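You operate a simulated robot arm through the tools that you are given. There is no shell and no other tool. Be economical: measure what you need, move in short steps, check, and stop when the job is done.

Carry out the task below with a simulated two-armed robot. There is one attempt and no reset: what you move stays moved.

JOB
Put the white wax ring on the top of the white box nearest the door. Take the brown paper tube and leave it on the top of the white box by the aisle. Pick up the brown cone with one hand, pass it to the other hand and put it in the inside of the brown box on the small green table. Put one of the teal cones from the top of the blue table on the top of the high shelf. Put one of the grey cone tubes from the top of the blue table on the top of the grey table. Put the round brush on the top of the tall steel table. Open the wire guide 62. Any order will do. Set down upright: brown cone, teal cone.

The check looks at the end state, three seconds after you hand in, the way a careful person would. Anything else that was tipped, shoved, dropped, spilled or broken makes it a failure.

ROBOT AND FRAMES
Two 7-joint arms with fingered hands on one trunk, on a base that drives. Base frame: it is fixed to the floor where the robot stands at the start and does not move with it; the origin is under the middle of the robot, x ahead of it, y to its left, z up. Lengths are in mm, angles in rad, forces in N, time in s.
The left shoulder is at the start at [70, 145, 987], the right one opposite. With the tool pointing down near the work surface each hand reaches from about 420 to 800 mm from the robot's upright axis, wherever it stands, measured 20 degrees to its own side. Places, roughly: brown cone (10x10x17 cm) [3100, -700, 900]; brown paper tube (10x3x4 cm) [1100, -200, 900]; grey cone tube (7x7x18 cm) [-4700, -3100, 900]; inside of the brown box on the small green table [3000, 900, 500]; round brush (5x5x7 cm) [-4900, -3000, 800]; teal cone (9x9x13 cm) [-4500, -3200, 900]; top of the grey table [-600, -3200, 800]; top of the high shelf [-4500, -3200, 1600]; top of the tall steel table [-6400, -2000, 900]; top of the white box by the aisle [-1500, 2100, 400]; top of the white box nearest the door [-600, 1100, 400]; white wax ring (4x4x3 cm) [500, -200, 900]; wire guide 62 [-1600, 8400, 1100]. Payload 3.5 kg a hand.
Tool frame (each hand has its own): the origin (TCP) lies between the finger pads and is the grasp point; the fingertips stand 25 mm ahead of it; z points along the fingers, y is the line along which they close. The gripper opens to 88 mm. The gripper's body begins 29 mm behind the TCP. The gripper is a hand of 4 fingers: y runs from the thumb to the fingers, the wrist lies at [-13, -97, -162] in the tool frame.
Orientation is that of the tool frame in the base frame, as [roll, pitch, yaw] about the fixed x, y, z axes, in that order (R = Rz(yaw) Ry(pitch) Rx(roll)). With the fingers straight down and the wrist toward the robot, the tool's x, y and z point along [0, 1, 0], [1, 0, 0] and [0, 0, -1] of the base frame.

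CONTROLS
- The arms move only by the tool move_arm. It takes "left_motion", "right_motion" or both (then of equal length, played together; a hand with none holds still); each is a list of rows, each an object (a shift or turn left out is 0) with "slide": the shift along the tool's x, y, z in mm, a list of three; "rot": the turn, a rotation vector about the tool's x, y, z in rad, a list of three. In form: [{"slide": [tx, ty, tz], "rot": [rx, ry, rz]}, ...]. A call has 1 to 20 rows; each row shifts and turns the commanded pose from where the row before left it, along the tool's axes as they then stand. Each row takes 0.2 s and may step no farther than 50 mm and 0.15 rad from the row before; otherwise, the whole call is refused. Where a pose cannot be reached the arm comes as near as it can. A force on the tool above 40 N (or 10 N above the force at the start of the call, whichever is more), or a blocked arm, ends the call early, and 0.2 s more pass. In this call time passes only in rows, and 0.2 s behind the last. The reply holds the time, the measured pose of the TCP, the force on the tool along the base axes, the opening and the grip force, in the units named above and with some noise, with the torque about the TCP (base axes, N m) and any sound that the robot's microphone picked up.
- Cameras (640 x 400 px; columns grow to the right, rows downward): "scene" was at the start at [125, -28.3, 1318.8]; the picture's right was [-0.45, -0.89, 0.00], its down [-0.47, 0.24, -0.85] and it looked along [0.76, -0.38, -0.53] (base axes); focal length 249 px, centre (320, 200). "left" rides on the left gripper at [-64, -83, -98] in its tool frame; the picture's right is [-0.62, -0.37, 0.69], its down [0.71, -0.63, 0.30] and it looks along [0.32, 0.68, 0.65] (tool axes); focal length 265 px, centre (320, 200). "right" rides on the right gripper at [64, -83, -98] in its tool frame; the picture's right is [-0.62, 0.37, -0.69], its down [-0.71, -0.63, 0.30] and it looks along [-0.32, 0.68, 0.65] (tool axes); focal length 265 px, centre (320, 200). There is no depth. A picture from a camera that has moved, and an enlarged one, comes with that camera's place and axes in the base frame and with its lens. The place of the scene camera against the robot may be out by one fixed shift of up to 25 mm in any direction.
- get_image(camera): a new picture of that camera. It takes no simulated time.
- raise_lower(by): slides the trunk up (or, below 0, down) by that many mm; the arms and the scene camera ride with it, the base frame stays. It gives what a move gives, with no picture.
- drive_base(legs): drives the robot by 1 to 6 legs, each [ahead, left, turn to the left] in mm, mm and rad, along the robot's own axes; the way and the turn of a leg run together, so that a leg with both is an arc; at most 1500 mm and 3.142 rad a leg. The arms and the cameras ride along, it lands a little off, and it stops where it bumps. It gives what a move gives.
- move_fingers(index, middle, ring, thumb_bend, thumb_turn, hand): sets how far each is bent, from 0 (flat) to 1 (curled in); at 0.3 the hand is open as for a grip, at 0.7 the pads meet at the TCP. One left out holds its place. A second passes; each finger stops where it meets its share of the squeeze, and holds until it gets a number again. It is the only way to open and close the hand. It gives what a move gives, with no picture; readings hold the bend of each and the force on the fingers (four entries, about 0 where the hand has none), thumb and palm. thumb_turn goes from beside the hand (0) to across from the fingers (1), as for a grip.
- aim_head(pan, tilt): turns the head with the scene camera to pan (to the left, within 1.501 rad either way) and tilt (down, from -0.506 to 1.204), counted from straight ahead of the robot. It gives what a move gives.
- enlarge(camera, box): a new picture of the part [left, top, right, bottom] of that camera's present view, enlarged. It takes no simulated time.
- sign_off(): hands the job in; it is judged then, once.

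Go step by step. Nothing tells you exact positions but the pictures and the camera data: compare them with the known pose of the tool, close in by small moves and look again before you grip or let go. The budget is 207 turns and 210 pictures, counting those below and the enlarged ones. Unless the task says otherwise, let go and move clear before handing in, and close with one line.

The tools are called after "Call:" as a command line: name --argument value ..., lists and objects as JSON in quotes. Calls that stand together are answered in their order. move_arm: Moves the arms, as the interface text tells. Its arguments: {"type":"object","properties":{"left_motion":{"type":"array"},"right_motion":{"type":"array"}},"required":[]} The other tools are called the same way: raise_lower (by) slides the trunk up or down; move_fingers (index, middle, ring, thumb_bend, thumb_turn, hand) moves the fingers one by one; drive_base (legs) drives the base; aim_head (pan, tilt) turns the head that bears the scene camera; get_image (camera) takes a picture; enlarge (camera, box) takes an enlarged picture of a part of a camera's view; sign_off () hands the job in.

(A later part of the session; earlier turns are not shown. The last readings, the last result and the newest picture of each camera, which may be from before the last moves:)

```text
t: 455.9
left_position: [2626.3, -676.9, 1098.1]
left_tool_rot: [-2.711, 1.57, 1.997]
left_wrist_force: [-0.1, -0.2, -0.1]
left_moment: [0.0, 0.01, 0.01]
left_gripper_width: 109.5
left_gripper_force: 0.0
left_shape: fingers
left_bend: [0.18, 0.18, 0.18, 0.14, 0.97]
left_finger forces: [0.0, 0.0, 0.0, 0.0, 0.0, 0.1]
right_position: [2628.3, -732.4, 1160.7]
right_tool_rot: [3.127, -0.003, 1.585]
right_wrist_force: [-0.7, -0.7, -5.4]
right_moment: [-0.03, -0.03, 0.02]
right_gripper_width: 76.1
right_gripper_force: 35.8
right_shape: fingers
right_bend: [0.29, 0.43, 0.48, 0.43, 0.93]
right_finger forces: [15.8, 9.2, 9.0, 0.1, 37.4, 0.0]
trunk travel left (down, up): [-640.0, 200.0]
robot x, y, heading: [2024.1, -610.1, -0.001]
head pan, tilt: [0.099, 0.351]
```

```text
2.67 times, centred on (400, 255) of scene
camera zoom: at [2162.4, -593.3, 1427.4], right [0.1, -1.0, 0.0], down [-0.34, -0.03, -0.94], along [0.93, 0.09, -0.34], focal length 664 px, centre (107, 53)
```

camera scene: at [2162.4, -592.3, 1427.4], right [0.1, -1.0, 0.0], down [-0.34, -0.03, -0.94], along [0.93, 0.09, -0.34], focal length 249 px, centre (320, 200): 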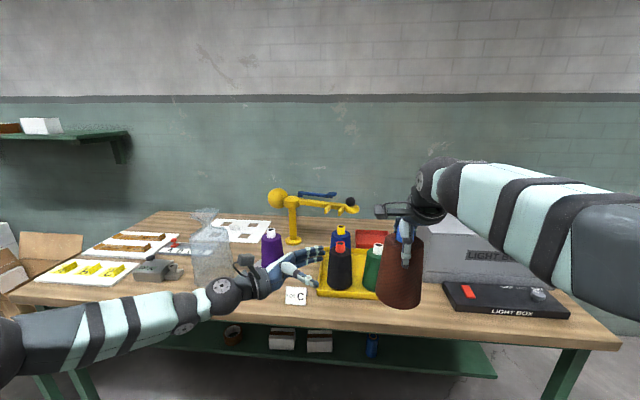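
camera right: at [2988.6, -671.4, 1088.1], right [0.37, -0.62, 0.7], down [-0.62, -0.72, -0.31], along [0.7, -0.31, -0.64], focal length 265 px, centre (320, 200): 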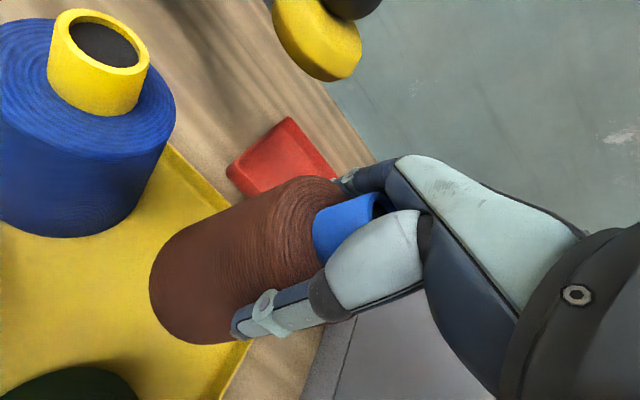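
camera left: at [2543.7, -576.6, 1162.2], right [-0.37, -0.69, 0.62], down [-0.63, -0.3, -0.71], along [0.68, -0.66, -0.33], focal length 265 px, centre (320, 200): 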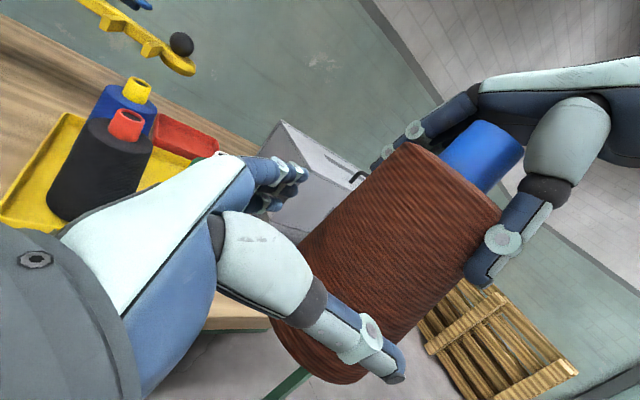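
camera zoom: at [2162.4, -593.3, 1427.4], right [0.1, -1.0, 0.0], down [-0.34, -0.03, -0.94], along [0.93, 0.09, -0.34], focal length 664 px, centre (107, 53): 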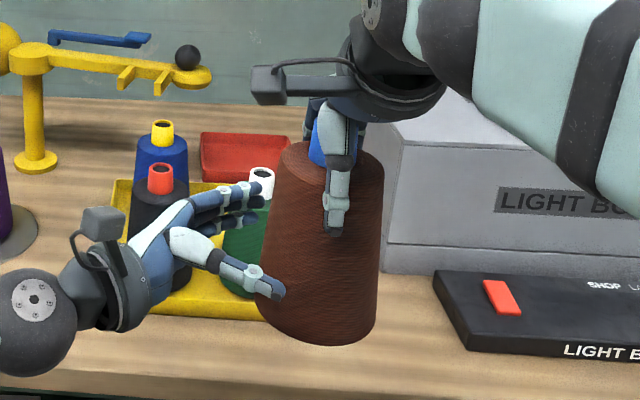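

Nicely lined up. I'll lower the left hand ~10 mm to stay clear of the right fingers, and advance until the palm is near.

Call:
move_arm --left_motion '[{"slide": [11, 0, 10]}, {"slide": [0, 0, 12]}, {"slide": [0, 0, 10]}]'

Call:
get_image --camera "left"

```text
t: 456.7
left_position: [2627.2, -707.4, 1085.4]
left_tool_rot: [-2.348, 1.57, 2.36]
left_wrist_force: [0.2, -0.1, 0.3]
left_moment: [0.04, -0.01, -0.02]
left_gripper_width: 109.6
left_gripper_force: 0.0
left_shape: fingers
left_bend: [0.18, 0.18, 0.18, 0.14, 0.97]
left_finger forces: [0.0, 0.1, 0.0, 0.0, 0.1, 0.0]
right_position: [2628.3, -732.4, 1160.7]
right_tool_rot: [3.126, -0.002, 1.587]
right_wrist_force: [0.4, -0.4, -5.4]
right_moment: [-0.01, -0.03, 0.0]
right_gripper_width: 75.8
right_gripper_force: 35.4
right_shape: fingers
right_bend: [0.29, 0.43, 0.48, 0.43, 0.93]
right_finger forces: [15.8, 9.2, 9.1, 0.1, 37.3, 0.0]
trunk travel left (down, up): [-640.0, 200.0]
robot x, y, heading: [2021.5, -612.1, 0.001]
head pan, tilt: [0.099, 0.351]
```

```text
51 pictures are left
camera left: at [2543.3, -607.7, 1151.2], right [-0.37, -0.69, 0.62], down [-0.63, -0.3, -0.71], along [0.68, -0.66, -0.32], focal length 265 px, centre (320, 200)
```

left: 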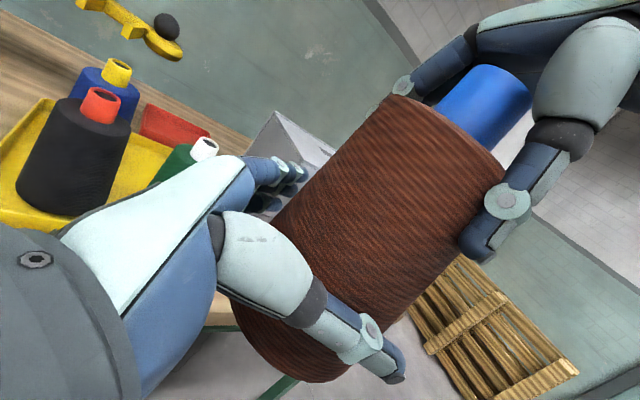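

No contact yet. A little further in, then close the left hand gently while the right still holds.

Call:
move_arm --left_motion '[{"slide": [0, 0, 6]}, {"slide": [0, 0, 5]}]'

Call:
move_fingers --hand "left" --index 0.6 --middle 0.6 --ring 0.6 --thumb_bend 0.6

Call:
get_image --camera "left"

Call:
enlarge --camera "scene" --box '[320, 180, 480, 330]'

```text
t: 457.3
left_position: [2627.9, -718.1, 1085.0]
left_tool_rot: [-2.792, 1.568, 1.918]
left_wrist_force: [0.5, 1.7, 0.0]
left_moment: [0.0, -0.03, 0.02]
left_gripper_width: 109.5
left_gripper_force: 0.2
left_shape: fingers
left_bend: [0.18, 0.18, 0.18, 0.14, 0.97]
left_finger forces: [0.0, 0.1, 0.0, 0.0, 0.0, 0.0]
right_position: [2629.3, -732.9, 1161.6]
right_tool_rot: [3.128, -0.001, 1.586]
right_wrist_force: [0.1, -0.5, -5.7]
right_moment: [-0.04, 0.0, -0.01]
right_gripper_width: 75.8
right_gripper_force: 35.7
right_shape: fingers
right_bend: [0.29, 0.43, 0.48, 0.43, 0.93]
right_finger forces: [15.9, 9.2, 9.0, 0.1, 37.3, 0.0]
trunk travel left (down, up): [-640.0, 200.0]
robot x, y, heading: [2023.6, -611.0, -0.002]
head pan, tilt: [0.099, 0.351]
```

```text
t: 458.3
left_position: [2627.0, -717.4, 1084.4]
left_tool_rot: [-3.019, 1.568, 1.691]
left_wrist_force: [6.5, 0.7, 0.8]
left_moment: [-0.04, -0.16, 0.3]
left_gripper_width: 86.8
left_gripper_force: 31.9
left_shape: fingers
left_bend: [0.32, 0.42, 0.39, 0.27, 0.95]
left_finger forces: [15.2, 9.9, 10.5, 0.1, 28.8, 0.0]
right_position: [2629.8, -731.3, 1160.5]
right_tool_rot: [3.127, -0.002, 1.586]
right_wrist_force: [-6.3, -0.6, -1.4]
right_moment: [0.03, 0.59, -0.23]
right_gripper_width: 75.3
right_gripper_force: 35.7
right_shape: fingers
right_bend: [0.31, 0.45, 0.5, 0.43, 0.92]
right_finger forces: [13.5, 8.7, 8.7, 0.1, 41.7, 0.0]
trunk travel left (down, up): [-640.0, 200.0]
robot x, y, heading: [2026.7, -614.1, -0.005]
head pan, tilt: [0.099, 0.351]
```

```text
50 pictures are left
camera left: at [2543.7, -618.5, 1150.3], right [-0.37, -0.69, 0.62], down [-0.63, -0.3, -0.71], along [0.68, -0.65, -0.33], focal length 265 px, centre (320, 200)
```

left: 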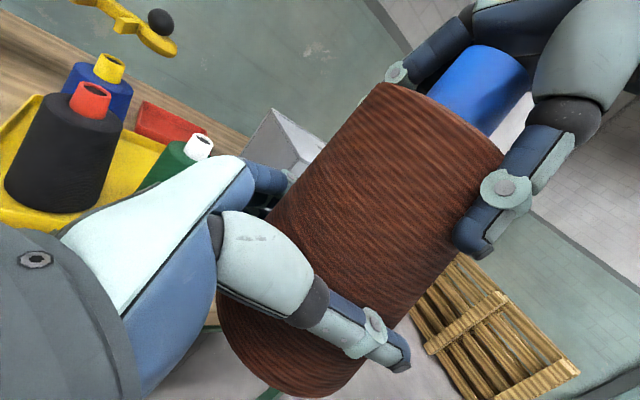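

```text
2.67 times, centred on (400, 255) of scene
camera zoom: at [2162.2, -592.3, 1427.4], right [0.1, -1.0, 0.0], down [-0.34, -0.03, -0.94], along [0.93, 0.09, -0.34], focal length 664 px, centre (107, 53)
```

zoom: 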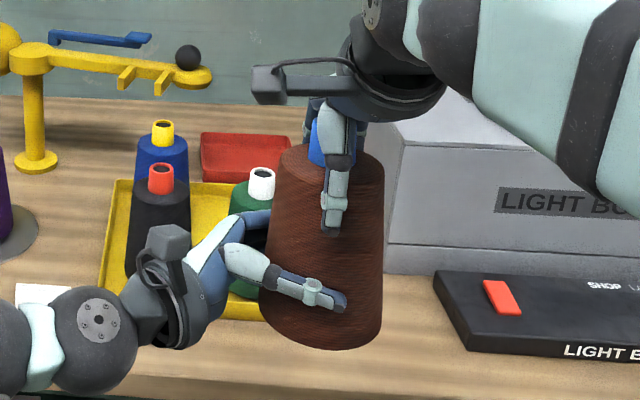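

Both hands hold it. Now the right hand lets go in two stages and rises clear.

Call:
move_fingers --hand "right" --index 0.22 --middle 0.32 --ring 0.36 --thumb_bend 0.3

Call:
move_fingers --hand "right" --index 0.15 --middle 0.15 --ring 0.15 --thumb_bend 0.14

Call:
move_arm --right_motion '[{"slide": [0, 0, -10]}, {"slide": [0, 0, -20]}, {"slide": [0, 0, -30]}, {"slide": [-20, -20, -30]}, {"slide": [-35, -20, -20]}, {"slide": [-40, -20, 0]}]'

Call:
get_image --camera "scene"

```text
t: 459.3
left_position: [2626.3, -717.8, 1085.2]
left_tool_rot: [3.042, 1.569, 1.468]
left_wrist_force: [2.7, -0.3, -3.8]
left_moment: [0.17, 0.05, 0.08]
left_gripper_width: 86.7
left_gripper_force: 31.6
left_shape: fingers
left_bend: [0.33, 0.43, 0.41, 0.27, 0.94]
left_finger forces: [12.1, 9.8, 11.0, 0.0, 30.5, 0.0]
right_position: [2628.6, -733.8, 1161.6]
right_tool_rot: [3.126, 0.0, 1.587]
right_wrist_force: [-3.0, 0.7, 4.5]
right_moment: [0.03, 0.12, -0.04]
right_gripper_width: 96.8
right_gripper_force: 2.3
right_shape: fingers
right_bend: [0.22, 0.32, 0.36, 0.28, 0.97]
right_finger forces: [0.0, 0.1, 0.1, 0.0, 3.9, 0.0]
trunk travel left (down, up): [-640.0, 200.0]
robot x, y, heading: [2023.0, -615.3, -0.001]
head pan, tilt: [0.099, 0.351]
```

```text
t: 460.3
left_position: [2626.0, -717.9, 1084.6]
left_tool_rot: [2.113, 1.57, 0.54]
left_wrist_force: [-0.1, -0.2, 0.3]
left_moment: [0.11, -0.08, 0.0]
left_gripper_width: 86.3
left_gripper_force: 32.4
left_shape: fingers
left_bend: [0.33, 0.43, 0.41, 0.26, 0.94]
left_finger forces: [12.1, 9.8, 10.4, 0.0, 32.6, 0.1]
right_position: [2628.3, -732.9, 1161.0]
right_tool_rot: [3.125, -0.002, 1.585]
right_wrist_force: [-0.1, -0.3, 0.9]
right_moment: [-0.01, -0.01, 0.04]
right_gripper_width: 112.7
right_gripper_force: 0.0
right_shape: fingers
right_bend: [0.15, 0.15, 0.15, 0.14, 0.97]
right_finger forces: [0.1, 0.1, 0.0, 0.1, 0.0, 0.1]
trunk travel left (down, up): [-640.0, 200.0]
robot x, y, heading: [2024.3, -611.5, 0.003]
head pan, tilt: [0.099, 0.351]
```

```text
t: 461.7
left_position: [2624.9, -720.7, 1086.9]
left_tool_rot: [2.937, 1.566, 1.362]
left_wrist_force: [-0.3, 0.5, 0.0]
left_moment: [0.07, 0.0, 0.01]
left_gripper_width: 86.4
left_gripper_force: 32.9
left_shape: fingers
left_bend: [0.33, 0.43, 0.41, 0.26, 0.94]
left_finger forces: [12.1, 9.8, 10.2, 0.0, 32.6, 0.0]
right_position: [2566.7, -830.5, 1270.8]
right_tool_rot: [3.127, -0.003, 1.587]
right_wrist_force: [0.5, -0.4, 0.1]
right_moment: [-0.02, -0.01, 0.0]
right_gripper_width: 113.0
right_gripper_force: 0.0
right_shape: fingers
right_bend: [0.15, 0.15, 0.15, 0.14, 0.97]
right_finger forces: [0.1, 0.0, 0.1, 0.0, 0.1, 0.0]
trunk travel left (down, up): [-640.0, 200.0]
robot x, y, heading: [2026.0, -613.6, -0.001]
head pan, tilt: [0.099, 0.351]
```

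```text
48 pictures are left
camera scene: at [2161.1, -594.2, 1427.5], right [0.1, -1.0, 0.0], down [-0.34, -0.03, -0.94], along [0.93, 0.09, -0.34], focal length 249 px, centre (320, 200)
```

scene: 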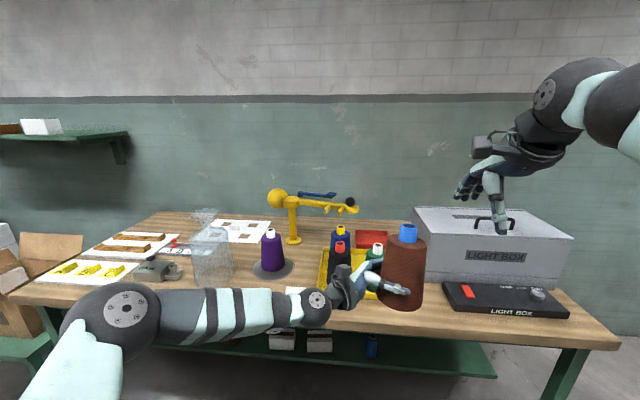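

The handover worked; the left hand holds the cone upright. Let me look at the open carton to judge how to place it.

Call:
aim_head --pan 0.85 --tilt 0.55

Call:
get_image --camera "scene"

```text
t: 462.8
left_position: [2625.6, -717.7, 1085.7]
left_tool_rot: [2.723, 1.569, 1.149]
left_wrist_force: [0.3, 0.2, -0.4]
left_moment: [0.08, -0.05, 0.01]
left_gripper_width: 86.5
left_gripper_force: 31.9
left_shape: fingers
left_bend: [0.33, 0.43, 0.41, 0.26, 0.94]
left_finger forces: [12.0, 9.8, 10.3, 0.0, 32.4, 0.1]
right_position: [2568.4, -827.2, 1270.6]
right_tool_rot: [3.127, -0.002, 1.586]
right_wrist_force: [0.6, 0.4, 0.0]
right_moment: [0.01, 0.01, 0.02]
right_gripper_width: 113.1
right_gripper_force: 0.2
right_shape: fingers
right_bend: [0.15, 0.15, 0.15, 0.14, 0.97]
right_finger forces: [0.0, 0.0, 0.0, 0.0, 0.1, 0.1]
trunk travel left (down, up): [-640.0, 200.0]
robot x, y, heading: [2024.3, -607.9, -0.004]
head pan, tilt: [0.85, 0.55]
```

```text
47 pictures are left
camera scene: at [2128.9, -534.2, 1409.2], right [0.75, -0.66, 0.0], down [-0.35, -0.39, -0.85], along [0.56, 0.64, -0.52], focal length 249 px, centre (320, 200)
```

scene: 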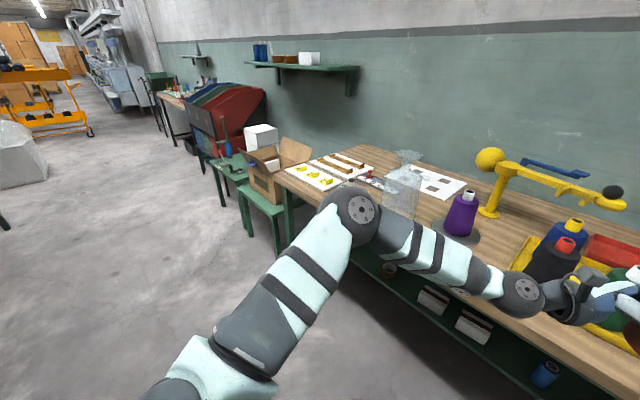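

I'll drive left along the bench toward the carton and look into it.

Call:
drive_base --legs '[[0, 1250, 0]]'

Call:
aim_head --pan 0.2 --tilt 0.6

Call:
get_image --camera "scene"

```text
t: 469.1
left_position: [2631.2, 534.5, 1085.4]
left_tool_rot: [-3.132, 1.57, 1.575]
left_wrist_force: [0.1, 0.3, 0.0]
left_moment: [0.07, -0.01, 0.01]
left_gripper_width: 86.2
left_gripper_force: 32.7
left_shape: fingers
left_bend: [0.33, 0.43, 0.41, 0.26, 0.94]
left_finger forces: [12.0, 9.8, 10.2, 0.0, 32.3, 0.0]
right_position: [2572.4, 425.7, 1269.9]
right_tool_rot: [3.128, -0.002, 1.583]
right_wrist_force: [-0.6, 0.1, -0.6]
right_moment: [0.01, 0.01, 0.01]
right_gripper_width: 113.0
right_gripper_force: 0.1
right_shape: fingers
right_bend: [0.15, 0.15, 0.15, 0.14, 0.97]
right_finger forces: [0.0, 0.1, 0.0, 0.0, 0.1, 0.0]
trunk travel left (down, up): [-640.0, 200.0]
robot x, y, heading: [2030.2, 640.8, -0.009]
head pan, tilt: [0.85, 0.55]
```

```text
t: 470.1
left_position: [2631.7, 534.5, 1085.8]
left_tool_rot: [2.973, 1.567, 1.396]
left_wrist_force: [-0.4, 0.0, -1.0]
left_moment: [0.09, 0.0, -0.03]
left_gripper_width: 86.3
left_gripper_force: 32.5
left_shape: fingers
left_bend: [0.33, 0.43, 0.41, 0.26, 0.94]
left_finger forces: [12.0, 9.8, 10.2, 0.0, 32.4, 0.0]
right_position: [2572.2, 425.7, 1270.3]
right_tool_rot: [3.126, -0.001, 1.583]
right_wrist_force: [-0.6, -0.1, 0.0]
right_moment: [-0.01, -0.03, 0.02]
right_gripper_width: 112.8
right_gripper_force: 0.0
right_shape: fingers
right_bend: [0.15, 0.15, 0.15, 0.14, 0.97]
right_finger forces: [0.1, 0.0, 0.0, 0.0, 0.0, 0.0]
trunk travel left (down, up): [-640.0, 200.0]
robot x, y, heading: [2028.0, 641.6, -0.007]
head pan, tilt: [0.201, 0.6]
```

```text
46 pictures are left
camera scene: at [2161.1, 670.5, 1404.6], right [0.19, -0.98, 0.0], down [-0.55, -0.11, -0.82], along [0.81, 0.16, -0.57], focal length 249 px, centre (320, 200)
```

scene: 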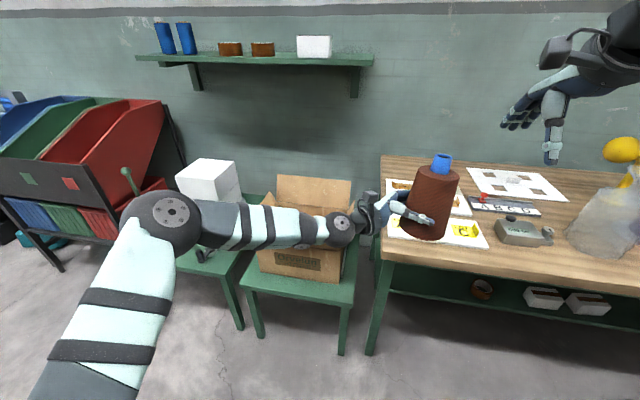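

The carton is ~365 mm wide, too tight for the sideways hand. I'll use the empty end of the first table as a rest: set the cone down there upright, re-grip it from above with the same (left) hand, then put it in the carton. Turning and driving to the table's free corner.

Call:
drive_base --legs '[[0, 0, 3.14], [40, 492, 0.01]]'

Call:
aim_head --pan -0.1 --tilt 0.6

Call:
get_image --camera "scene"

```text
t: 480.3
left_position: [1379.1, 263.6, 1084.8]
left_tool_rot: [3.123, 1.568, -1.596]
left_wrist_force: [0.9, 0.0, -0.4]
left_moment: [-0.08, -0.03, 0.0]
left_gripper_width: 85.1
left_gripper_force: 29.1
left_shape: fingers
left_bend: [0.34, 0.44, 0.41, 0.26, 0.94]
left_finger forces: [10.7, 9.5, 8.9, 0.1, 29.4, 0.1]
right_position: [1438.0, 372.4, 1270.5]
right_tool_rot: [3.126, -0.003, -1.559]
right_wrist_force: [0.2, -0.4, 0.6]
right_moment: [-0.01, -0.01, -0.04]
right_gripper_width: 112.9
right_gripper_force: 0.0
right_shape: fingers
right_bend: [0.15, 0.15, 0.15, 0.14, 0.97]
right_finger forces: [0.1, 0.2, 0.1, 0.0, 0.1, 0.0]
trunk travel left (down, up): [-640.0, 200.0]
robot x, y, heading: [1981.2, 155.7, 3.134]
head pan, tilt: [0.201, 0.6]
```

```text
t: 481.1
left_position: [1379.6, 261.7, 1085.1]
left_tool_rot: [-1.832, 1.569, -0.269]
left_wrist_force: [-0.1, 0.0, 0.0]
left_moment: [-0.1, 0.03, -0.01]
left_gripper_width: 85.4
left_gripper_force: 29.5
left_shape: fingers
left_bend: [0.34, 0.44, 0.41, 0.26, 0.94]
left_finger forces: [10.6, 9.4, 9.3, 0.0, 29.8, 0.1]
right_position: [1438.4, 369.9, 1270.8]
right_tool_rot: [3.126, -0.002, -1.559]
right_wrist_force: [0.2, -0.1, -0.6]
right_moment: [-0.04, 0.01, 0.0]
right_gripper_width: 113.0
right_gripper_force: 0.0
right_shape: fingers
right_bend: [0.15, 0.15, 0.15, 0.14, 0.97]
right_finger forces: [0.0, 0.0, 0.0, 0.0, 0.1, 0.1]
trunk travel left (down, up): [-640.0, 200.0]
robot x, y, heading: [1982.5, 153.5, 3.134]
head pan, tilt: [-0.099, 0.6]
```

```text
45 pictures are left
camera scene: at [1838.2, 177.5, 1404.6], right [0.1, 0.99, 0.0], down [0.56, -0.06, -0.82], along [-0.82, 0.09, -0.57], focal length 249 px, centre (320, 200)
```

scene: 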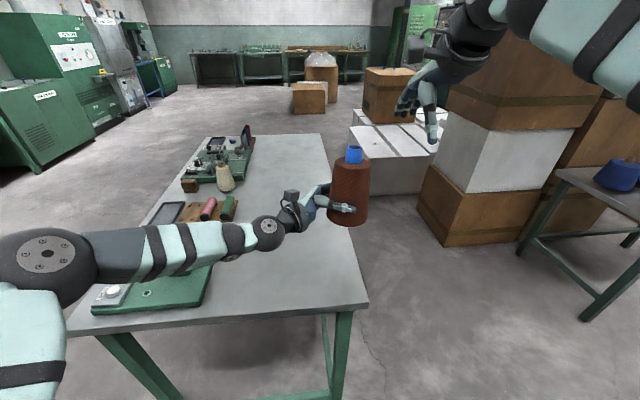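

The corner is too near the plug press for my forearm. The table's long +y side is empty, so I'll approach from there (facing −y) and set the cone down around [900, 220].

Call:
drive_base --legs '[[0, -668, 0], [960, 0, 0], [0, 0, 1.578]]'

Call:
aim_head --pan 0.0 --tilt 0.7

Call:
get_image --camera "scene"

```text
t: 493.3
left_position: [922.4, 222.7, 1084.2]
left_tool_rot: [-2.942, 1.568, 0.21]
left_wrist_force: [-0.3, 0.4, -0.5]
left_moment: [-0.05, -0.1, -0.02]
left_gripper_width: 84.6
left_gripper_force: 27.8
left_shape: fingers
left_bend: [0.35, 0.44, 0.41, 0.26, 0.94]
left_finger forces: [10.2, 9.3, 8.8, 0.0, 28.4, 0.0]
right_position: [813.3, 280.7, 1269.2]
right_tool_rot: [3.127, -0.002, 0.031]
right_wrist_force: [0.5, 0.3, -0.6]
right_moment: [-0.01, -0.02, 0.02]
right_gripper_width: 113.0
right_gripper_force: 0.0
right_shape: fingers
right_bend: [0.15, 0.15, 0.15, 0.14, 0.97]
right_finger forces: [0.0, 0.0, 0.1, 0.1, 0.0, 0.0]
trunk travel left (down, up): [-640.0, 200.0]
robot x, y, heading: [1018.9, 828.8, -1.562]
head pan, tilt: [-0.099, 0.6]
```

```text
t: 494.0
left_position: [923.6, 224.1, 1083.3]
left_tool_rot: [-2.555, 1.566, 0.598]
left_wrist_force: [0.7, 1.2, -0.1]
left_moment: [-0.02, -0.08, 0.01]
left_gripper_width: 84.8
left_gripper_force: 28.5
left_shape: fingers
left_bend: [0.35, 0.44, 0.41, 0.26, 0.95]
left_finger forces: [10.3, 9.4, 9.1, 0.0, 28.8, 0.0]
right_position: [813.1, 280.5, 1269.4]
right_tool_rot: [3.127, -0.002, 0.031]
right_wrist_force: [0.4, 0.4, -0.1]
right_moment: [0.03, -0.05, -0.02]
right_gripper_width: 113.0
right_gripper_force: 0.0
right_shape: fingers
right_bend: [0.15, 0.15, 0.15, 0.14, 0.97]
right_finger forces: [0.0, 0.1, 0.0, 0.0, 0.0, 0.0]
trunk travel left (down, up): [-640.0, 200.0]
robot x, y, heading: [1014.4, 825.0, -1.562]
head pan, tilt: [0.0, 0.7]
```

```text
44 pictures are left
camera scene: at [1015.9, 704.4, 1396.0], right [-1.0, -0.01, 0.0], down [-0.01, 0.64, -0.76], along [0.01, -0.76, -0.64], focal length 249 px, centre (320, 200)
```

scene: 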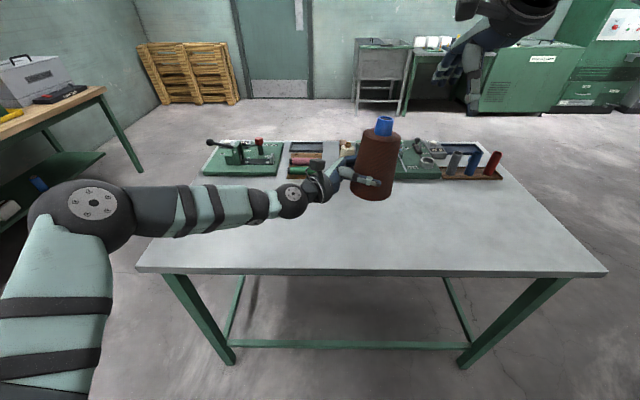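

Clear table below the cone. I'll lower it with the arm (keeping the elbow high) toward the surface at z≈850.

Call:
move_arm --left_motion '[{"slide": [35, 0, 0]}, {"slide": [35, 0, 0]}, {"slide": [35, 0, 0]}, {"slide": [30, 0, 0]}]'

Call:
get_image --camera "scene"

```text
t: 495.0
left_position: [923.3, 224.0, 950.1]
left_tool_rot: [-2.98, 1.569, 0.172]
left_wrist_force: [-0.5, -0.3, -0.1]
left_moment: [-0.02, -0.06, 0.0]
left_gripper_width: 84.6
left_gripper_force: 29.1
left_shape: fingers
left_bend: [0.35, 0.44, 0.41, 0.26, 0.95]
left_finger forces: [10.4, 9.4, 9.2, 0.0, 29.1, 0.0]
right_position: [813.0, 279.4, 1270.6]
right_tool_rot: [3.127, -0.002, 0.03]
right_wrist_force: [-0.1, -0.4, 1.1]
right_moment: [0.0, -0.02, 0.02]
right_gripper_width: 112.8
right_gripper_force: 0.0
right_shape: fingers
right_bend: [0.15, 0.15, 0.15, 0.14, 0.97]
right_finger forces: [0.1, 0.0, 0.0, 0.1, 0.1, 0.0]
trunk travel left (down, up): [-640.0, 200.0]
robot x, y, heading: [1020.5, 829.8, -1.561]
head pan, tilt: [0.0, 0.7]
```

```text
43 pictures are left
camera scene: at [1015.8, 703.4, 1395.9], right [-1.0, -0.01, 0.0], down [-0.01, 0.65, -0.76], along [0.01, -0.76, -0.65], focal length 249 px, centre (320, 200)
```

scene: 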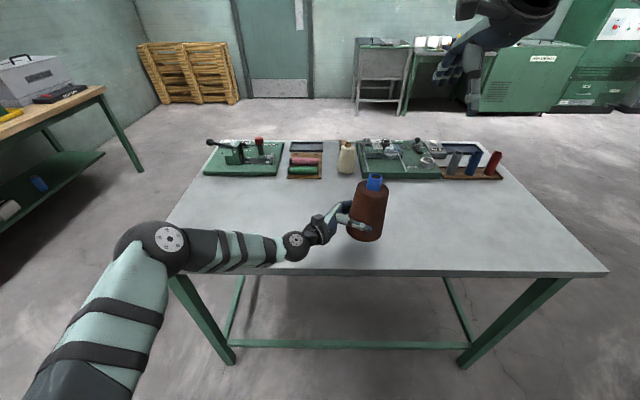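

The cone is vertical (the lean is perspective). Lowering the last part in small steps.

Call:
move_arm --left_motion '[{"slide": [15, 0, 0]}, {"slide": [10, 0, 0]}, {"slide": [6, 0, 0]}, {"slide": [4, 0, 0]}]'

```text
t: 496.0
left_position: [922.3, 223.8, 915.0]
left_tool_rot: [3.003, 1.568, -0.128]
left_wrist_force: [0.0, -0.2, -0.7]
left_moment: [-0.06, -0.08, 0.02]
left_gripper_width: 84.4
left_gripper_force: 28.4
left_shape: fingers
left_bend: [0.35, 0.44, 0.41, 0.26, 0.95]
left_finger forces: [10.3, 9.3, 9.1, 0.0, 29.0, 0.0]
right_position: [813.7, 280.0, 1270.1]
right_tool_rot: [3.126, -0.002, 0.029]
right_wrist_force: [-0.3, 0.2, -0.2]
right_moment: [-0.03, 0.0, 0.0]
right_gripper_width: 112.6
right_gripper_force: 0.0
right_shape: fingers
right_bend: [0.15, 0.15, 0.15, 0.14, 0.97]
right_finger forces: [0.0, 0.0, 0.0, 0.0, 0.1, 0.0]
trunk travel left (down, up): [-640.0, 200.0]
robot x, y, heading: [1018.4, 830.0, -1.559]
head pan, tilt: [0.0, 0.7]
```

Call:
move_arm --left_motion '[{"slide": [4, 0, 0]}, {"slide": [3, 0, 0]}, {"slide": [3, 0, 0]}]'

Call:
get_image --camera "left"

```text
t: 496.8
left_position: [925.0, 224.6, 907.5]
left_tool_rot: [1.062, 1.568, -2.067]
left_wrist_force: [1.9, 0.0, 1.4]
left_moment: [-0.15, 0.03, 0.03]
left_gripper_width: 84.8
left_gripper_force: 29.2
left_shape: fingers
left_bend: [0.35, 0.44, 0.41, 0.26, 0.94]
left_finger forces: [11.1, 9.3, 9.0, 0.1, 29.2, 0.0]
right_position: [814.2, 280.9, 1270.9]
right_tool_rot: [3.126, -0.003, 0.03]
right_wrist_force: [0.1, 0.3, -0.5]
right_moment: [-0.03, 0.03, 0.01]
right_gripper_width: 112.9
right_gripper_force: 0.1
right_shape: fingers
right_bend: [0.15, 0.15, 0.15, 0.14, 0.97]
right_finger forces: [0.1, 0.1, 0.0, 0.0, 0.1, 0.0]
trunk travel left (down, up): [-640.0, 200.0]
robot x, y, heading: [1020.7, 822.5, -1.552]
head pan, tilt: [0.0, 0.7]
```

```text
42 pictures are left
camera left: at [1022.0, 310.2, 972.1], right [-0.7, 0.36, 0.62], down [-0.31, 0.62, -0.72], along [-0.65, -0.69, -0.32], focal length 265 px, centre (320, 200)
```

left: 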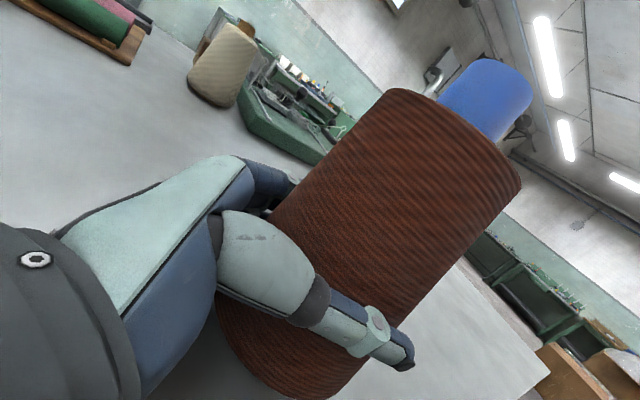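

Contact is just starting. Two more mm, then release in stages.

Call:
move_arm --left_motion '[{"slide": [2.5, 0, 0]}]'

Call:
move_fingers --hand "left" --index 0.26 --middle 0.35 --ring 0.32 --thumb_bend 0.2

Call:
move_fingers --hand "left" --index 0.15 --middle 0.15 --ring 0.15 --thumb_bend 0.1

Call:
get_image --camera "left"

```text
t: 497.2
left_position: [924.1, 225.9, 905.3]
left_tool_rot: [1.163, 1.564, -1.966]
left_wrist_force: [1.0, -0.7, 8.5]
left_moment: [-0.29, 0.12, 0.07]
left_gripper_width: 84.6
left_gripper_force: 29.7
left_shape: fingers
left_bend: [0.35, 0.44, 0.41, 0.26, 0.94]
left_finger forces: [11.2, 9.5, 9.6, 0.0, 29.4, 0.0]
right_position: [814.4, 281.6, 1272.0]
right_tool_rot: [3.124, -0.002, 0.031]
right_wrist_force: [-0.6, 0.2, 0.0]
right_moment: [0.02, 0.01, -0.03]
right_gripper_width: 112.9
right_gripper_force: 0.2
right_shape: fingers
right_bend: [0.15, 0.15, 0.15, 0.14, 0.97]
right_finger forces: [0.1, 0.0, 0.1, 0.0, 0.0, 0.0]
trunk travel left (down, up): [-640.0, 200.0]
robot x, y, heading: [1020.3, 821.2, -1.56]
head pan, tilt: [0.0, 0.7]
```

```text
t: 498.2
left_position: [923.2, 224.0, 902.7]
left_tool_rot: [2.962, 1.57, -0.168]
left_wrist_force: [0.3, 1.5, 0.1]
left_moment: [0.01, -0.01, -0.05]
left_gripper_width: 99.3
left_gripper_force: 1.5
left_shape: fingers
left_bend: [0.26, 0.34, 0.32, 0.17, 0.97]
left_finger forces: [0.0, 1.1, 0.0, 0.1, 2.4, 0.0]
right_position: [812.2, 281.9, 1271.0]
right_tool_rot: [3.127, -0.002, 0.03]
right_wrist_force: [-1.3, 0.1, -0.5]
right_moment: [0.0, -0.03, -0.02]
right_gripper_width: 113.1
right_gripper_force: 0.1
right_shape: fingers
right_bend: [0.15, 0.15, 0.15, 0.14, 0.97]
right_finger forces: [0.0, 0.0, 0.1, 0.0, 0.1, 0.1]
trunk travel left (down, up): [-640.0, 200.0]
robot x, y, heading: [1018.7, 826.7, -1.557]
head pan, tilt: [0.0, 0.7]
```

```text
t: 499.2
left_position: [924.0, 225.7, 902.9]
left_tool_rot: [2.302, 1.569, -0.829]
left_wrist_force: [-0.3, -0.2, 1.1]
left_moment: [0.03, -0.01, 0.01]
left_gripper_width: 115.0
left_gripper_force: 0.0
left_shape: fingers
left_bend: [0.15, 0.15, 0.15, 0.1, 0.97]
left_finger forces: [0.0, 0.1, 0.0, 0.0, 0.1, 0.0]
right_position: [814.5, 281.7, 1270.2]
right_tool_rot: [3.126, -0.002, 0.029]
right_wrist_force: [0.0, 0.0, -0.2]
right_moment: [0.03, -0.01, 0.0]
right_gripper_width: 113.1
right_gripper_force: 0.0
right_shape: fingers
right_bend: [0.15, 0.15, 0.15, 0.14, 0.97]
right_finger forces: [0.0, 0.0, 0.0, 0.0, 0.0, 0.1]
trunk travel left (down, up): [-640.0, 200.0]
robot x, y, heading: [1019.5, 824.0, -1.554]
head pan, tilt: [0.0, 0.7]
```

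```text
41 pictures are left
camera left: at [1021.2, 310.3, 968.6], right [-0.7, 0.36, 0.62], down [-0.31, 0.63, -0.72], along [-0.65, -0.69, -0.33], focal length 265 px, centre (320, 200)
```

left: 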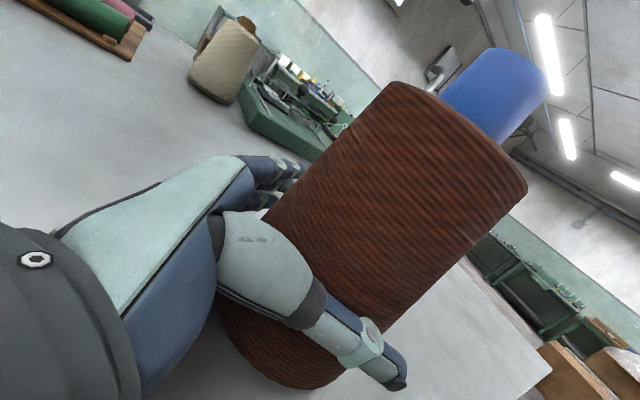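

The cone stands by itself. Withdrawing the left hand sideways, rising, and turning it back to fingers-down.

Call:
move_arm --left_motion '[{"slide": [0, 0, -30]}, {"slide": [0, 0, -45]}, {"slide": [0, 0, -45]}, {"slide": [0, 0, -45]}, {"slide": [-49, 0, 0]}, {"slide": [-49, 0, 0]}, {"slide": [-49, 0, 0]}, {"slide": [-49, 0, 0]}, {"slide": [-49, 0, 0]}, {"rot": [0, 0.143, 0]}, {"rot": [0, 0.143, 0]}, {"rot": [0, 0.143, 0]}, {"rot": [0, 0.143, 0]}, {"rot": [0, 0.143, 0]}, {"rot": [0, 0.143, 0]}, {"rot": [0, 0.143, 0]}, {"rot": [0, 0.143, 0]}, {"rot": [0, 0.143, 0]}, {"rot": [0, 0.143, 0]}]'

Call:
move_arm --left_motion '[{"rot": [0, 0.14, 0]}]'

Call:
drive_base --legs '[[0, -200, -0.01]]'

Call:
get_image --camera "left"

Call:
get_image --camera "scene"

```text
t: 503.2
left_position: [1087.2, 228.4, 1148.7]
left_tool_rot: [3.141, 0.137, 0.009]
left_wrist_force: [0.5, 0.1, -0.6]
left_moment: [0.0, 0.02, 0.02]
left_gripper_width: 114.8
left_gripper_force: 0.1
left_shape: fingers
left_bend: [0.15, 0.15, 0.15, 0.1, 0.97]
left_finger forces: [0.0, 0.0, 0.1, 0.0, 0.0, 0.0]
right_position: [813.2, 282.0, 1271.6]
right_tool_rot: [3.125, -0.002, 0.031]
right_wrist_force: [0.1, -0.5, 0.0]
right_moment: [0.0, -0.01, -0.03]
right_gripper_width: 112.9
right_gripper_force: 0.0
right_shape: fingers
right_bend: [0.15, 0.15, 0.15, 0.14, 0.97]
right_finger forces: [0.0, 0.0, 0.1, 0.0, 0.1, 0.1]
trunk travel left (down, up): [-640.0, 200.0]
robot x, y, heading: [1020.9, 829.8, -1.557]
head pan, tilt: [0.0, 0.7]
```

```text
t: 503.6
left_position: [1085.5, 226.9, 1148.5]
left_tool_rot: [3.141, -0.004, 0.01]
left_wrist_force: [-0.3, 0.6, 0.5]
left_moment: [-0.02, -0.03, 0.03]
left_gripper_width: 114.7
left_gripper_force: 0.1
left_shape: fingers
left_bend: [0.15, 0.15, 0.15, 0.1, 0.97]
left_finger forces: [0.0, 0.0, 0.0, 0.0, 0.1, 0.1]
right_position: [810.9, 282.8, 1270.5]
right_tool_rot: [3.125, -0.003, 0.029]
right_wrist_force: [-0.3, -0.2, 0.4]
right_moment: [0.02, 0.06, 0.04]
right_gripper_width: 112.7
right_gripper_force: 0.1
right_shape: fingers
right_bend: [0.15, 0.15, 0.15, 0.14, 0.97]
right_finger forces: [0.0, 0.0, 0.0, 0.0, 0.0, 0.0]
trunk travel left (down, up): [-640.0, 200.0]
robot x, y, heading: [1020.6, 829.4, -1.561]
head pan, tilt: [0.0, 0.7]
```

```text
t: 505.2
left_position: [885.0, 225.1, 1147.5]
left_tool_rot: [3.141, 0.001, 0.005]
left_wrist_force: [0.2, -0.5, 0.4]
left_moment: [0.02, 0.0, -0.02]
left_gripper_width: 114.8
left_gripper_force: 0.1
left_shape: fingers
left_bend: [0.15, 0.15, 0.15, 0.1, 0.97]
left_finger forces: [0.0, 0.0, 0.0, 0.0, 0.0, 0.0]
right_position: [609.1, 281.9, 1271.4]
right_tool_rot: [3.125, 0.0, 0.023]
right_wrist_force: [0.1, -0.6, -0.2]
right_moment: [0.03, 0.0, -0.01]
right_gripper_width: 112.8
right_gripper_force: 0.0
right_shape: fingers
right_bend: [0.15, 0.15, 0.15, 0.14, 0.97]
right_finger forces: [0.1, 0.0, 0.0, 0.1, 0.1, 0.0]
trunk travel left (down, up): [-640.0, 200.0]
robot x, y, heading: [818.0, 828.8, -1.567]
head pan, tilt: [0.0, 0.7]
```

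```text
40 pictures are left
camera left: at [819.0, 308.6, 1247.5], right [-0.62, 0.37, -0.69], down [0.71, 0.63, -0.31], along [0.33, -0.68, -0.65], focal length 265 px, centre (320, 200)
```

left: 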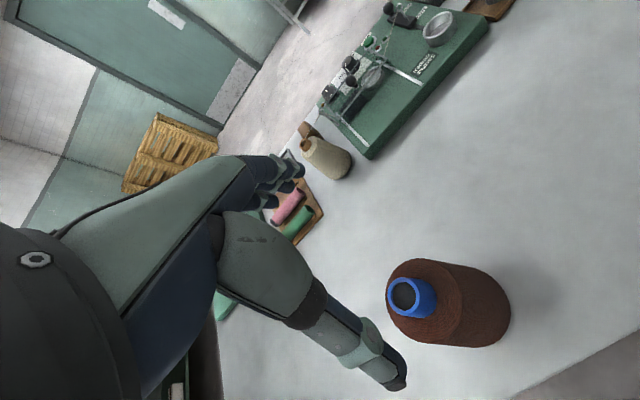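

```text
39 pictures are left
camera scene: at [814.8, 703.8, 1396.1], right [-1.0, -0.01, 0.0], down [0.0, 0.64, -0.76], along [0.0, -0.76, -0.64], focal length 249 px, centre (320, 200)
```

scene: 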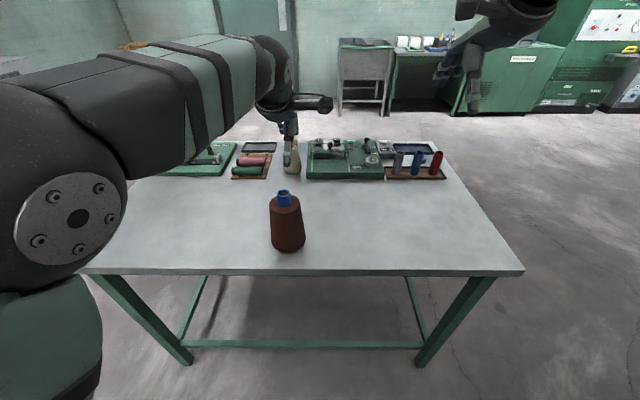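

The cone's tip is at [910, 231]. Moving the left hand over it and descending to the same grip height as before (TCP ≈ 984).

Call:
move_fingers --hand "left" --index 0.22 --middle 0.22 --ring 0.22 --thumb_bend 0.22

Call:
move_arm --left_motion '[{"slide": [25, -5, 0]}, {"slide": [0, 0, 45]}, {"slide": [0, 0, 35]}]'

Call:
get_image --camera "left"

```text
t: 506.2
left_position: [883.1, 224.1, 1147.8]
left_tool_rot: [3.141, 0.0, 0.003]
left_wrist_force: [-0.3, -0.1, -0.3]
left_moment: [-0.01, -0.04, 0.01]
left_gripper_width: 100.3
left_gripper_force: 0.0
left_shape: fingers
left_bend: [0.22, 0.22, 0.22, 0.22, 0.97]
left_finger forces: [0.0, 0.1, 0.0, 0.0, 0.0, 0.0]
right_position: [607.4, 281.2, 1270.6]
right_tool_rot: [3.127, -0.002, 0.024]
right_wrist_force: [-0.4, 0.7, -0.3]
right_moment: [0.04, 0.0, -0.04]
right_gripper_width: 112.9
right_gripper_force: 0.1
right_shape: fingers
right_bend: [0.15, 0.15, 0.15, 0.14, 0.97]
right_finger forces: [0.0, 0.0, 0.0, 0.0, 0.0, 0.1]
trunk travel left (down, up): [-640.0, 200.0]
robot x, y, heading: [815.7, 826.7, -1.563]
head pan, tilt: [0.0, 0.7]
```

```text
t: 507.0
left_position: [908.2, 228.9, 1066.4]
left_tool_rot: [-3.14, 0.0, 0.003]
left_wrist_force: [-0.2, 0.5, -0.5]
left_moment: [-0.01, -0.02, 0.02]
left_gripper_width: 100.4
left_gripper_force: 0.0
left_shape: fingers
left_bend: [0.22, 0.22, 0.22, 0.22, 0.97]
left_finger forces: [0.1, 0.1, 0.1, 0.0, 0.1, 0.1]
right_position: [607.6, 281.1, 1270.1]
right_tool_rot: [3.125, -0.001, 0.024]
right_wrist_force: [-0.2, 0.3, 0.9]
right_moment: [-0.01, 0.02, 0.0]
right_gripper_width: 112.9
right_gripper_force: 0.1
right_shape: fingers
right_bend: [0.15, 0.15, 0.15, 0.14, 0.97]
right_finger forces: [0.0, 0.0, 0.0, 0.0, 0.0, 0.1]
trunk travel left (down, up): [-640.0, 200.0]
robot x, y, heading: [816.9, 825.8, -1.568]
head pan, tilt: [0.0, 0.7]
```

```text
38 pictures are left
camera left: at [842.6, 313.1, 1166.4], right [-0.62, 0.37, -0.69], down [0.71, 0.63, -0.3], along [0.33, -0.68, -0.65], focal length 265 px, centre (320, 200)
```

left: 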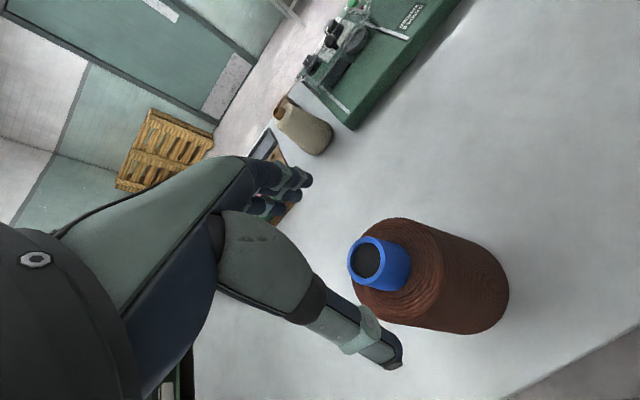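

Aligned. Descending and gripping.

Call:
move_arm --left_motion '[{"slide": [0, -2, 35]}, {"slide": [0, 0, 30]}, {"slide": [0, 0, 17]}]'

Call:
move_fingers --hand "left" --index 0.65 --middle 0.65 --ring 0.65 --thumb_bend 0.65

Call:
move_arm --left_motion '[{"slide": [0, 0, -10]}, {"slide": [0, 0, -30]}, {"slide": [0, 0, -40]}]'

Call:
get_image --camera "left"

```text
t: 507.8
left_position: [907.8, 232.7, 985.9]
left_tool_rot: [3.142, 0.0, 0.003]
left_wrist_force: [0.3, 1.0, 1.0]
left_moment: [0.02, -0.02, 0.0]
left_gripper_width: 100.2
left_gripper_force: 0.0
left_shape: fingers
left_bend: [0.22, 0.22, 0.22, 0.22, 0.97]
left_finger forces: [0.0, 0.0, 0.1, 0.0, 0.0, 0.0]
right_position: [608.9, 281.4, 1270.9]
right_tool_rot: [3.126, -0.002, 0.022]
right_wrist_force: [0.4, 0.1, 0.1]
right_moment: [0.01, -0.03, 0.01]
right_gripper_width: 113.0
right_gripper_force: 0.0
right_shape: fingers
right_bend: [0.15, 0.15, 0.15, 0.14, 0.97]
right_finger forces: [0.0, 0.0, 0.0, 0.0, 0.1, 0.0]
trunk travel left (down, up): [-640.0, 200.0]
robot x, y, heading: [817.7, 826.3, -1.567]
head pan, tilt: [0.0, 0.7]
```

```text
t: 508.8
left_position: [908.4, 231.6, 987.0]
left_tool_rot: [3.138, -0.001, 0.003]
left_wrist_force: [0.8, -4.1, 6.0]
left_moment: [-0.65, -0.13, 0.03]
left_gripper_width: 74.1
left_gripper_force: 27.2
left_shape: fingers
left_bend: [0.38, 0.46, 0.52, 0.36, 0.94]
left_finger forces: [11.9, 10.0, 8.0, 0.0, 24.6, 0.0]
right_position: [608.5, 282.2, 1271.7]
right_tool_rot: [3.126, -0.003, 0.022]
right_wrist_force: [0.6, 0.2, 1.5]
right_moment: [-0.02, -0.03, -0.02]
right_gripper_width: 112.7
right_gripper_force: 0.1
right_shape: fingers
right_bend: [0.15, 0.15, 0.15, 0.14, 0.97]
right_finger forces: [0.0, 0.0, 0.1, 0.0, 0.0, 0.0]
trunk travel left (down, up): [-640.0, 200.0]
robot x, y, heading: [819.1, 822.3, -1.562]
head pan, tilt: [0.0, 0.7]
```

```text
t: 509.6
left_position: [909.1, 231.9, 1063.9]
left_tool_rot: [-3.141, 0.0, 0.002]
left_wrist_force: [0.8, 0.4, -4.9]
left_moment: [-0.02, 0.0, -0.03]
left_gripper_width: 74.2
left_gripper_force: 25.3
left_shape: fingers
left_bend: [0.4, 0.48, 0.54, 0.35, 0.93]
left_finger forces: [10.3, 8.4, 7.0, 0.0, 25.9, 0.0]
right_position: [608.5, 280.3, 1271.3]
right_tool_rot: [3.127, -0.001, 0.023]
right_wrist_force: [-0.8, 0.5, -0.6]
right_moment: [0.0, -0.02, -0.02]
right_gripper_width: 113.1
right_gripper_force: 0.0
right_shape: fingers
right_bend: [0.15, 0.15, 0.15, 0.14, 0.97]
right_finger forces: [0.0, 0.1, 0.0, 0.1, 0.0, 0.0]
trunk travel left (down, up): [-640.0, 200.0]
robot x, y, heading: [816.5, 824.1, -1.568]
head pan, tilt: [0.0, 0.7]
```

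```text
37 pictures are left
camera left: at [843.3, 316.9, 1163.7], right [-0.62, 0.37, -0.69], down [0.71, 0.63, -0.3], along [0.33, -0.68, -0.65], focal length 265 px, centre (320, 200)
```

left: 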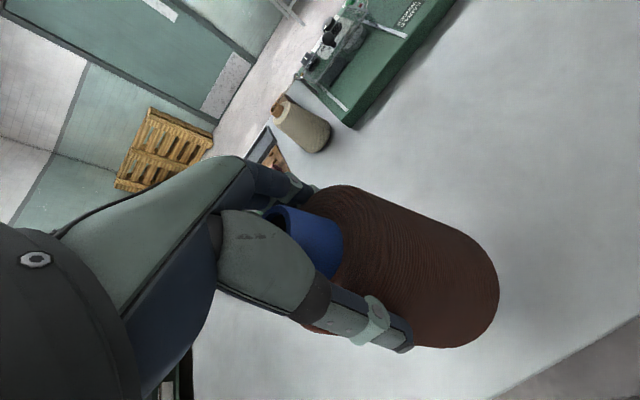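

The left hand now holds the cone from above. I'll raise the trunk, turn toward the carton and drive up to it.

Call:
raise_lower --by 100

Call:
drive_base --legs '[[0, 0, 1.565], [1300, 0, 0]]'

Call:
aim_head --pan 0.1 --tilt 0.6

Call:
get_image --camera "scene"

Call:
get_image --camera "left"

```text
t: 510.9
left_position: [907.4, 231.0, 1163.6]
left_tool_rot: [-3.14, -0.001, 0.004]
left_wrist_force: [-0.1, -1.1, -6.7]
left_moment: [-0.04, -0.02, 0.01]
left_gripper_width: 73.7
left_gripper_force: 25.2
left_shape: fingers
left_bend: [0.4, 0.48, 0.54, 0.35, 0.93]
left_finger forces: [10.2, 8.3, 7.0, 0.0, 25.2, 0.0]
right_position: [608.2, 280.4, 1369.7]
right_tool_rot: [3.126, -0.001, 0.024]
right_wrist_force: [0.0, -0.1, 1.1]
right_moment: [-0.01, -0.03, -0.03]
right_gripper_width: 113.0
right_gripper_force: 0.0
right_shape: fingers
right_bend: [0.15, 0.15, 0.15, 0.14, 0.97]
right_finger forces: [0.0, 0.1, 0.0, 0.0, 0.0, 0.0]
trunk travel left (down, up): [-740.0, 100.0]
robot x, y, heading: [817.9, 829.6, -1.568]
head pan, tilt: [0.0, 0.7]
```

```text
t: 521.2
left_position: [2705.7, 918.9, 1164.7]
left_tool_rot: [3.141, -0.001, 1.575]
left_wrist_force: [-0.7, 0.2, -5.1]
left_moment: [0.0, -0.08, -0.02]
left_gripper_width: 73.5
left_gripper_force: 25.4
left_shape: fingers
left_bend: [0.41, 0.48, 0.54, 0.35, 0.93]
left_finger forces: [10.2, 8.1, 7.1, 0.1, 25.5, 0.0]
right_position: [2656.0, 619.9, 1369.5]
right_tool_rot: [3.127, -0.002, 1.595]
right_wrist_force: [-0.2, 0.1, 0.9]
right_moment: [0.01, 0.01, 0.01]
right_gripper_width: 113.2
right_gripper_force: 0.1
right_shape: fingers
right_bend: [0.15, 0.15, 0.15, 0.14, 0.97]
right_finger forces: [0.1, 0.0, 0.1, 0.0, 0.0, 0.0]
trunk travel left (down, up): [-740.0, 100.0]
robot x, y, heading: [2113.3, 825.7, 0.002]
head pan, tilt: [0.0, 0.7]
```

```text
t: 521.9
left_position: [2705.2, 919.7, 1164.5]
left_tool_rot: [-3.14, 0.001, 1.575]
left_wrist_force: [0.3, -0.5, -5.6]
left_moment: [0.01, -0.06, 0.0]
left_gripper_width: 73.2
left_gripper_force: 25.7
left_shape: fingers
left_bend: [0.41, 0.48, 0.54, 0.35, 0.93]
left_finger forces: [10.2, 8.0, 7.0, 0.1, 25.4, 0.1]
right_position: [2656.2, 618.6, 1370.3]
right_tool_rot: [3.126, -0.002, 1.596]
right_wrist_force: [-0.3, -0.2, 1.1]
right_moment: [0.03, -0.03, 0.02]
right_gripper_width: 112.9
right_gripper_force: 0.1
right_shape: fingers
right_bend: [0.15, 0.15, 0.15, 0.14, 0.97]
right_finger forces: [0.0, 0.0, 0.1, 0.0, 0.0, 0.0]
trunk travel left (down, up): [-740.0, 100.0]
robot x, y, heading: [2107.8, 828.8, 0.007]
head pan, tilt: [0.099, 0.6]
```

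```text
36 pictures are left
camera scene: at [2244.2, 850.7, 1504.6], right [0.11, -0.99, 0.0], down [-0.56, -0.06, -0.82], along [0.82, 0.09, -0.57], focal length 249 px, centre (320, 200)
```

scene: 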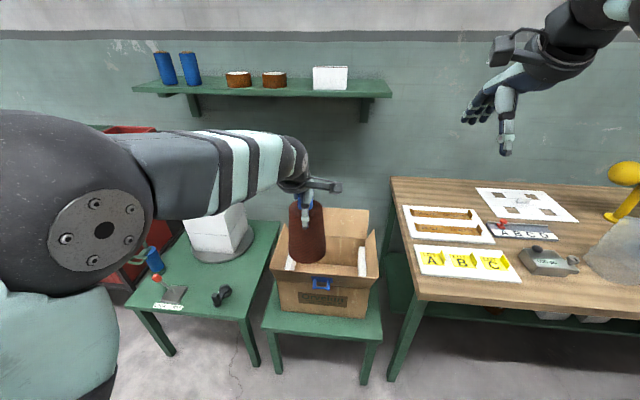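

```text
35 pictures are left
camera left: at [2622.1, 856.0, 1263.0], right [-0.37, -0.62, -0.69], down [-0.63, 0.71, -0.3], along [0.68, 0.33, -0.65], focal length 265 px, centre (320, 200)
```

left: 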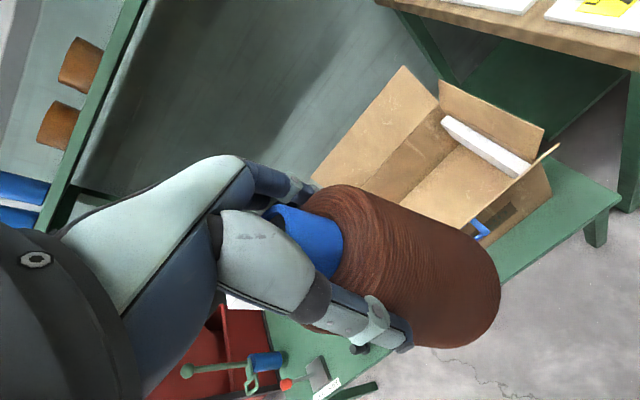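

The open carton is right ahead, with foam strips at its sides. Zooming to find the rim and interior.

Call:
enlarge --camera "scene" --box '[240, 180, 400, 340]'

```text
2.50 times, centred on (320, 260) of scene
camera zoom: at [2244.2, 850.7, 1504.6], right [0.11, -0.99, 0.0], down [-0.56, -0.06, -0.82], along [0.82, 0.09, -0.57], focal length 623 px, centre (320, 50)
```

zoom: 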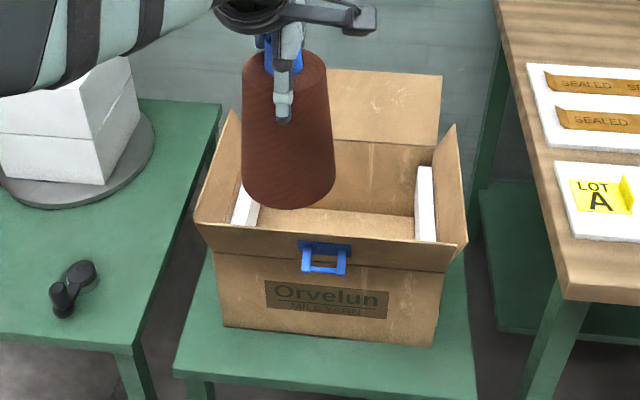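

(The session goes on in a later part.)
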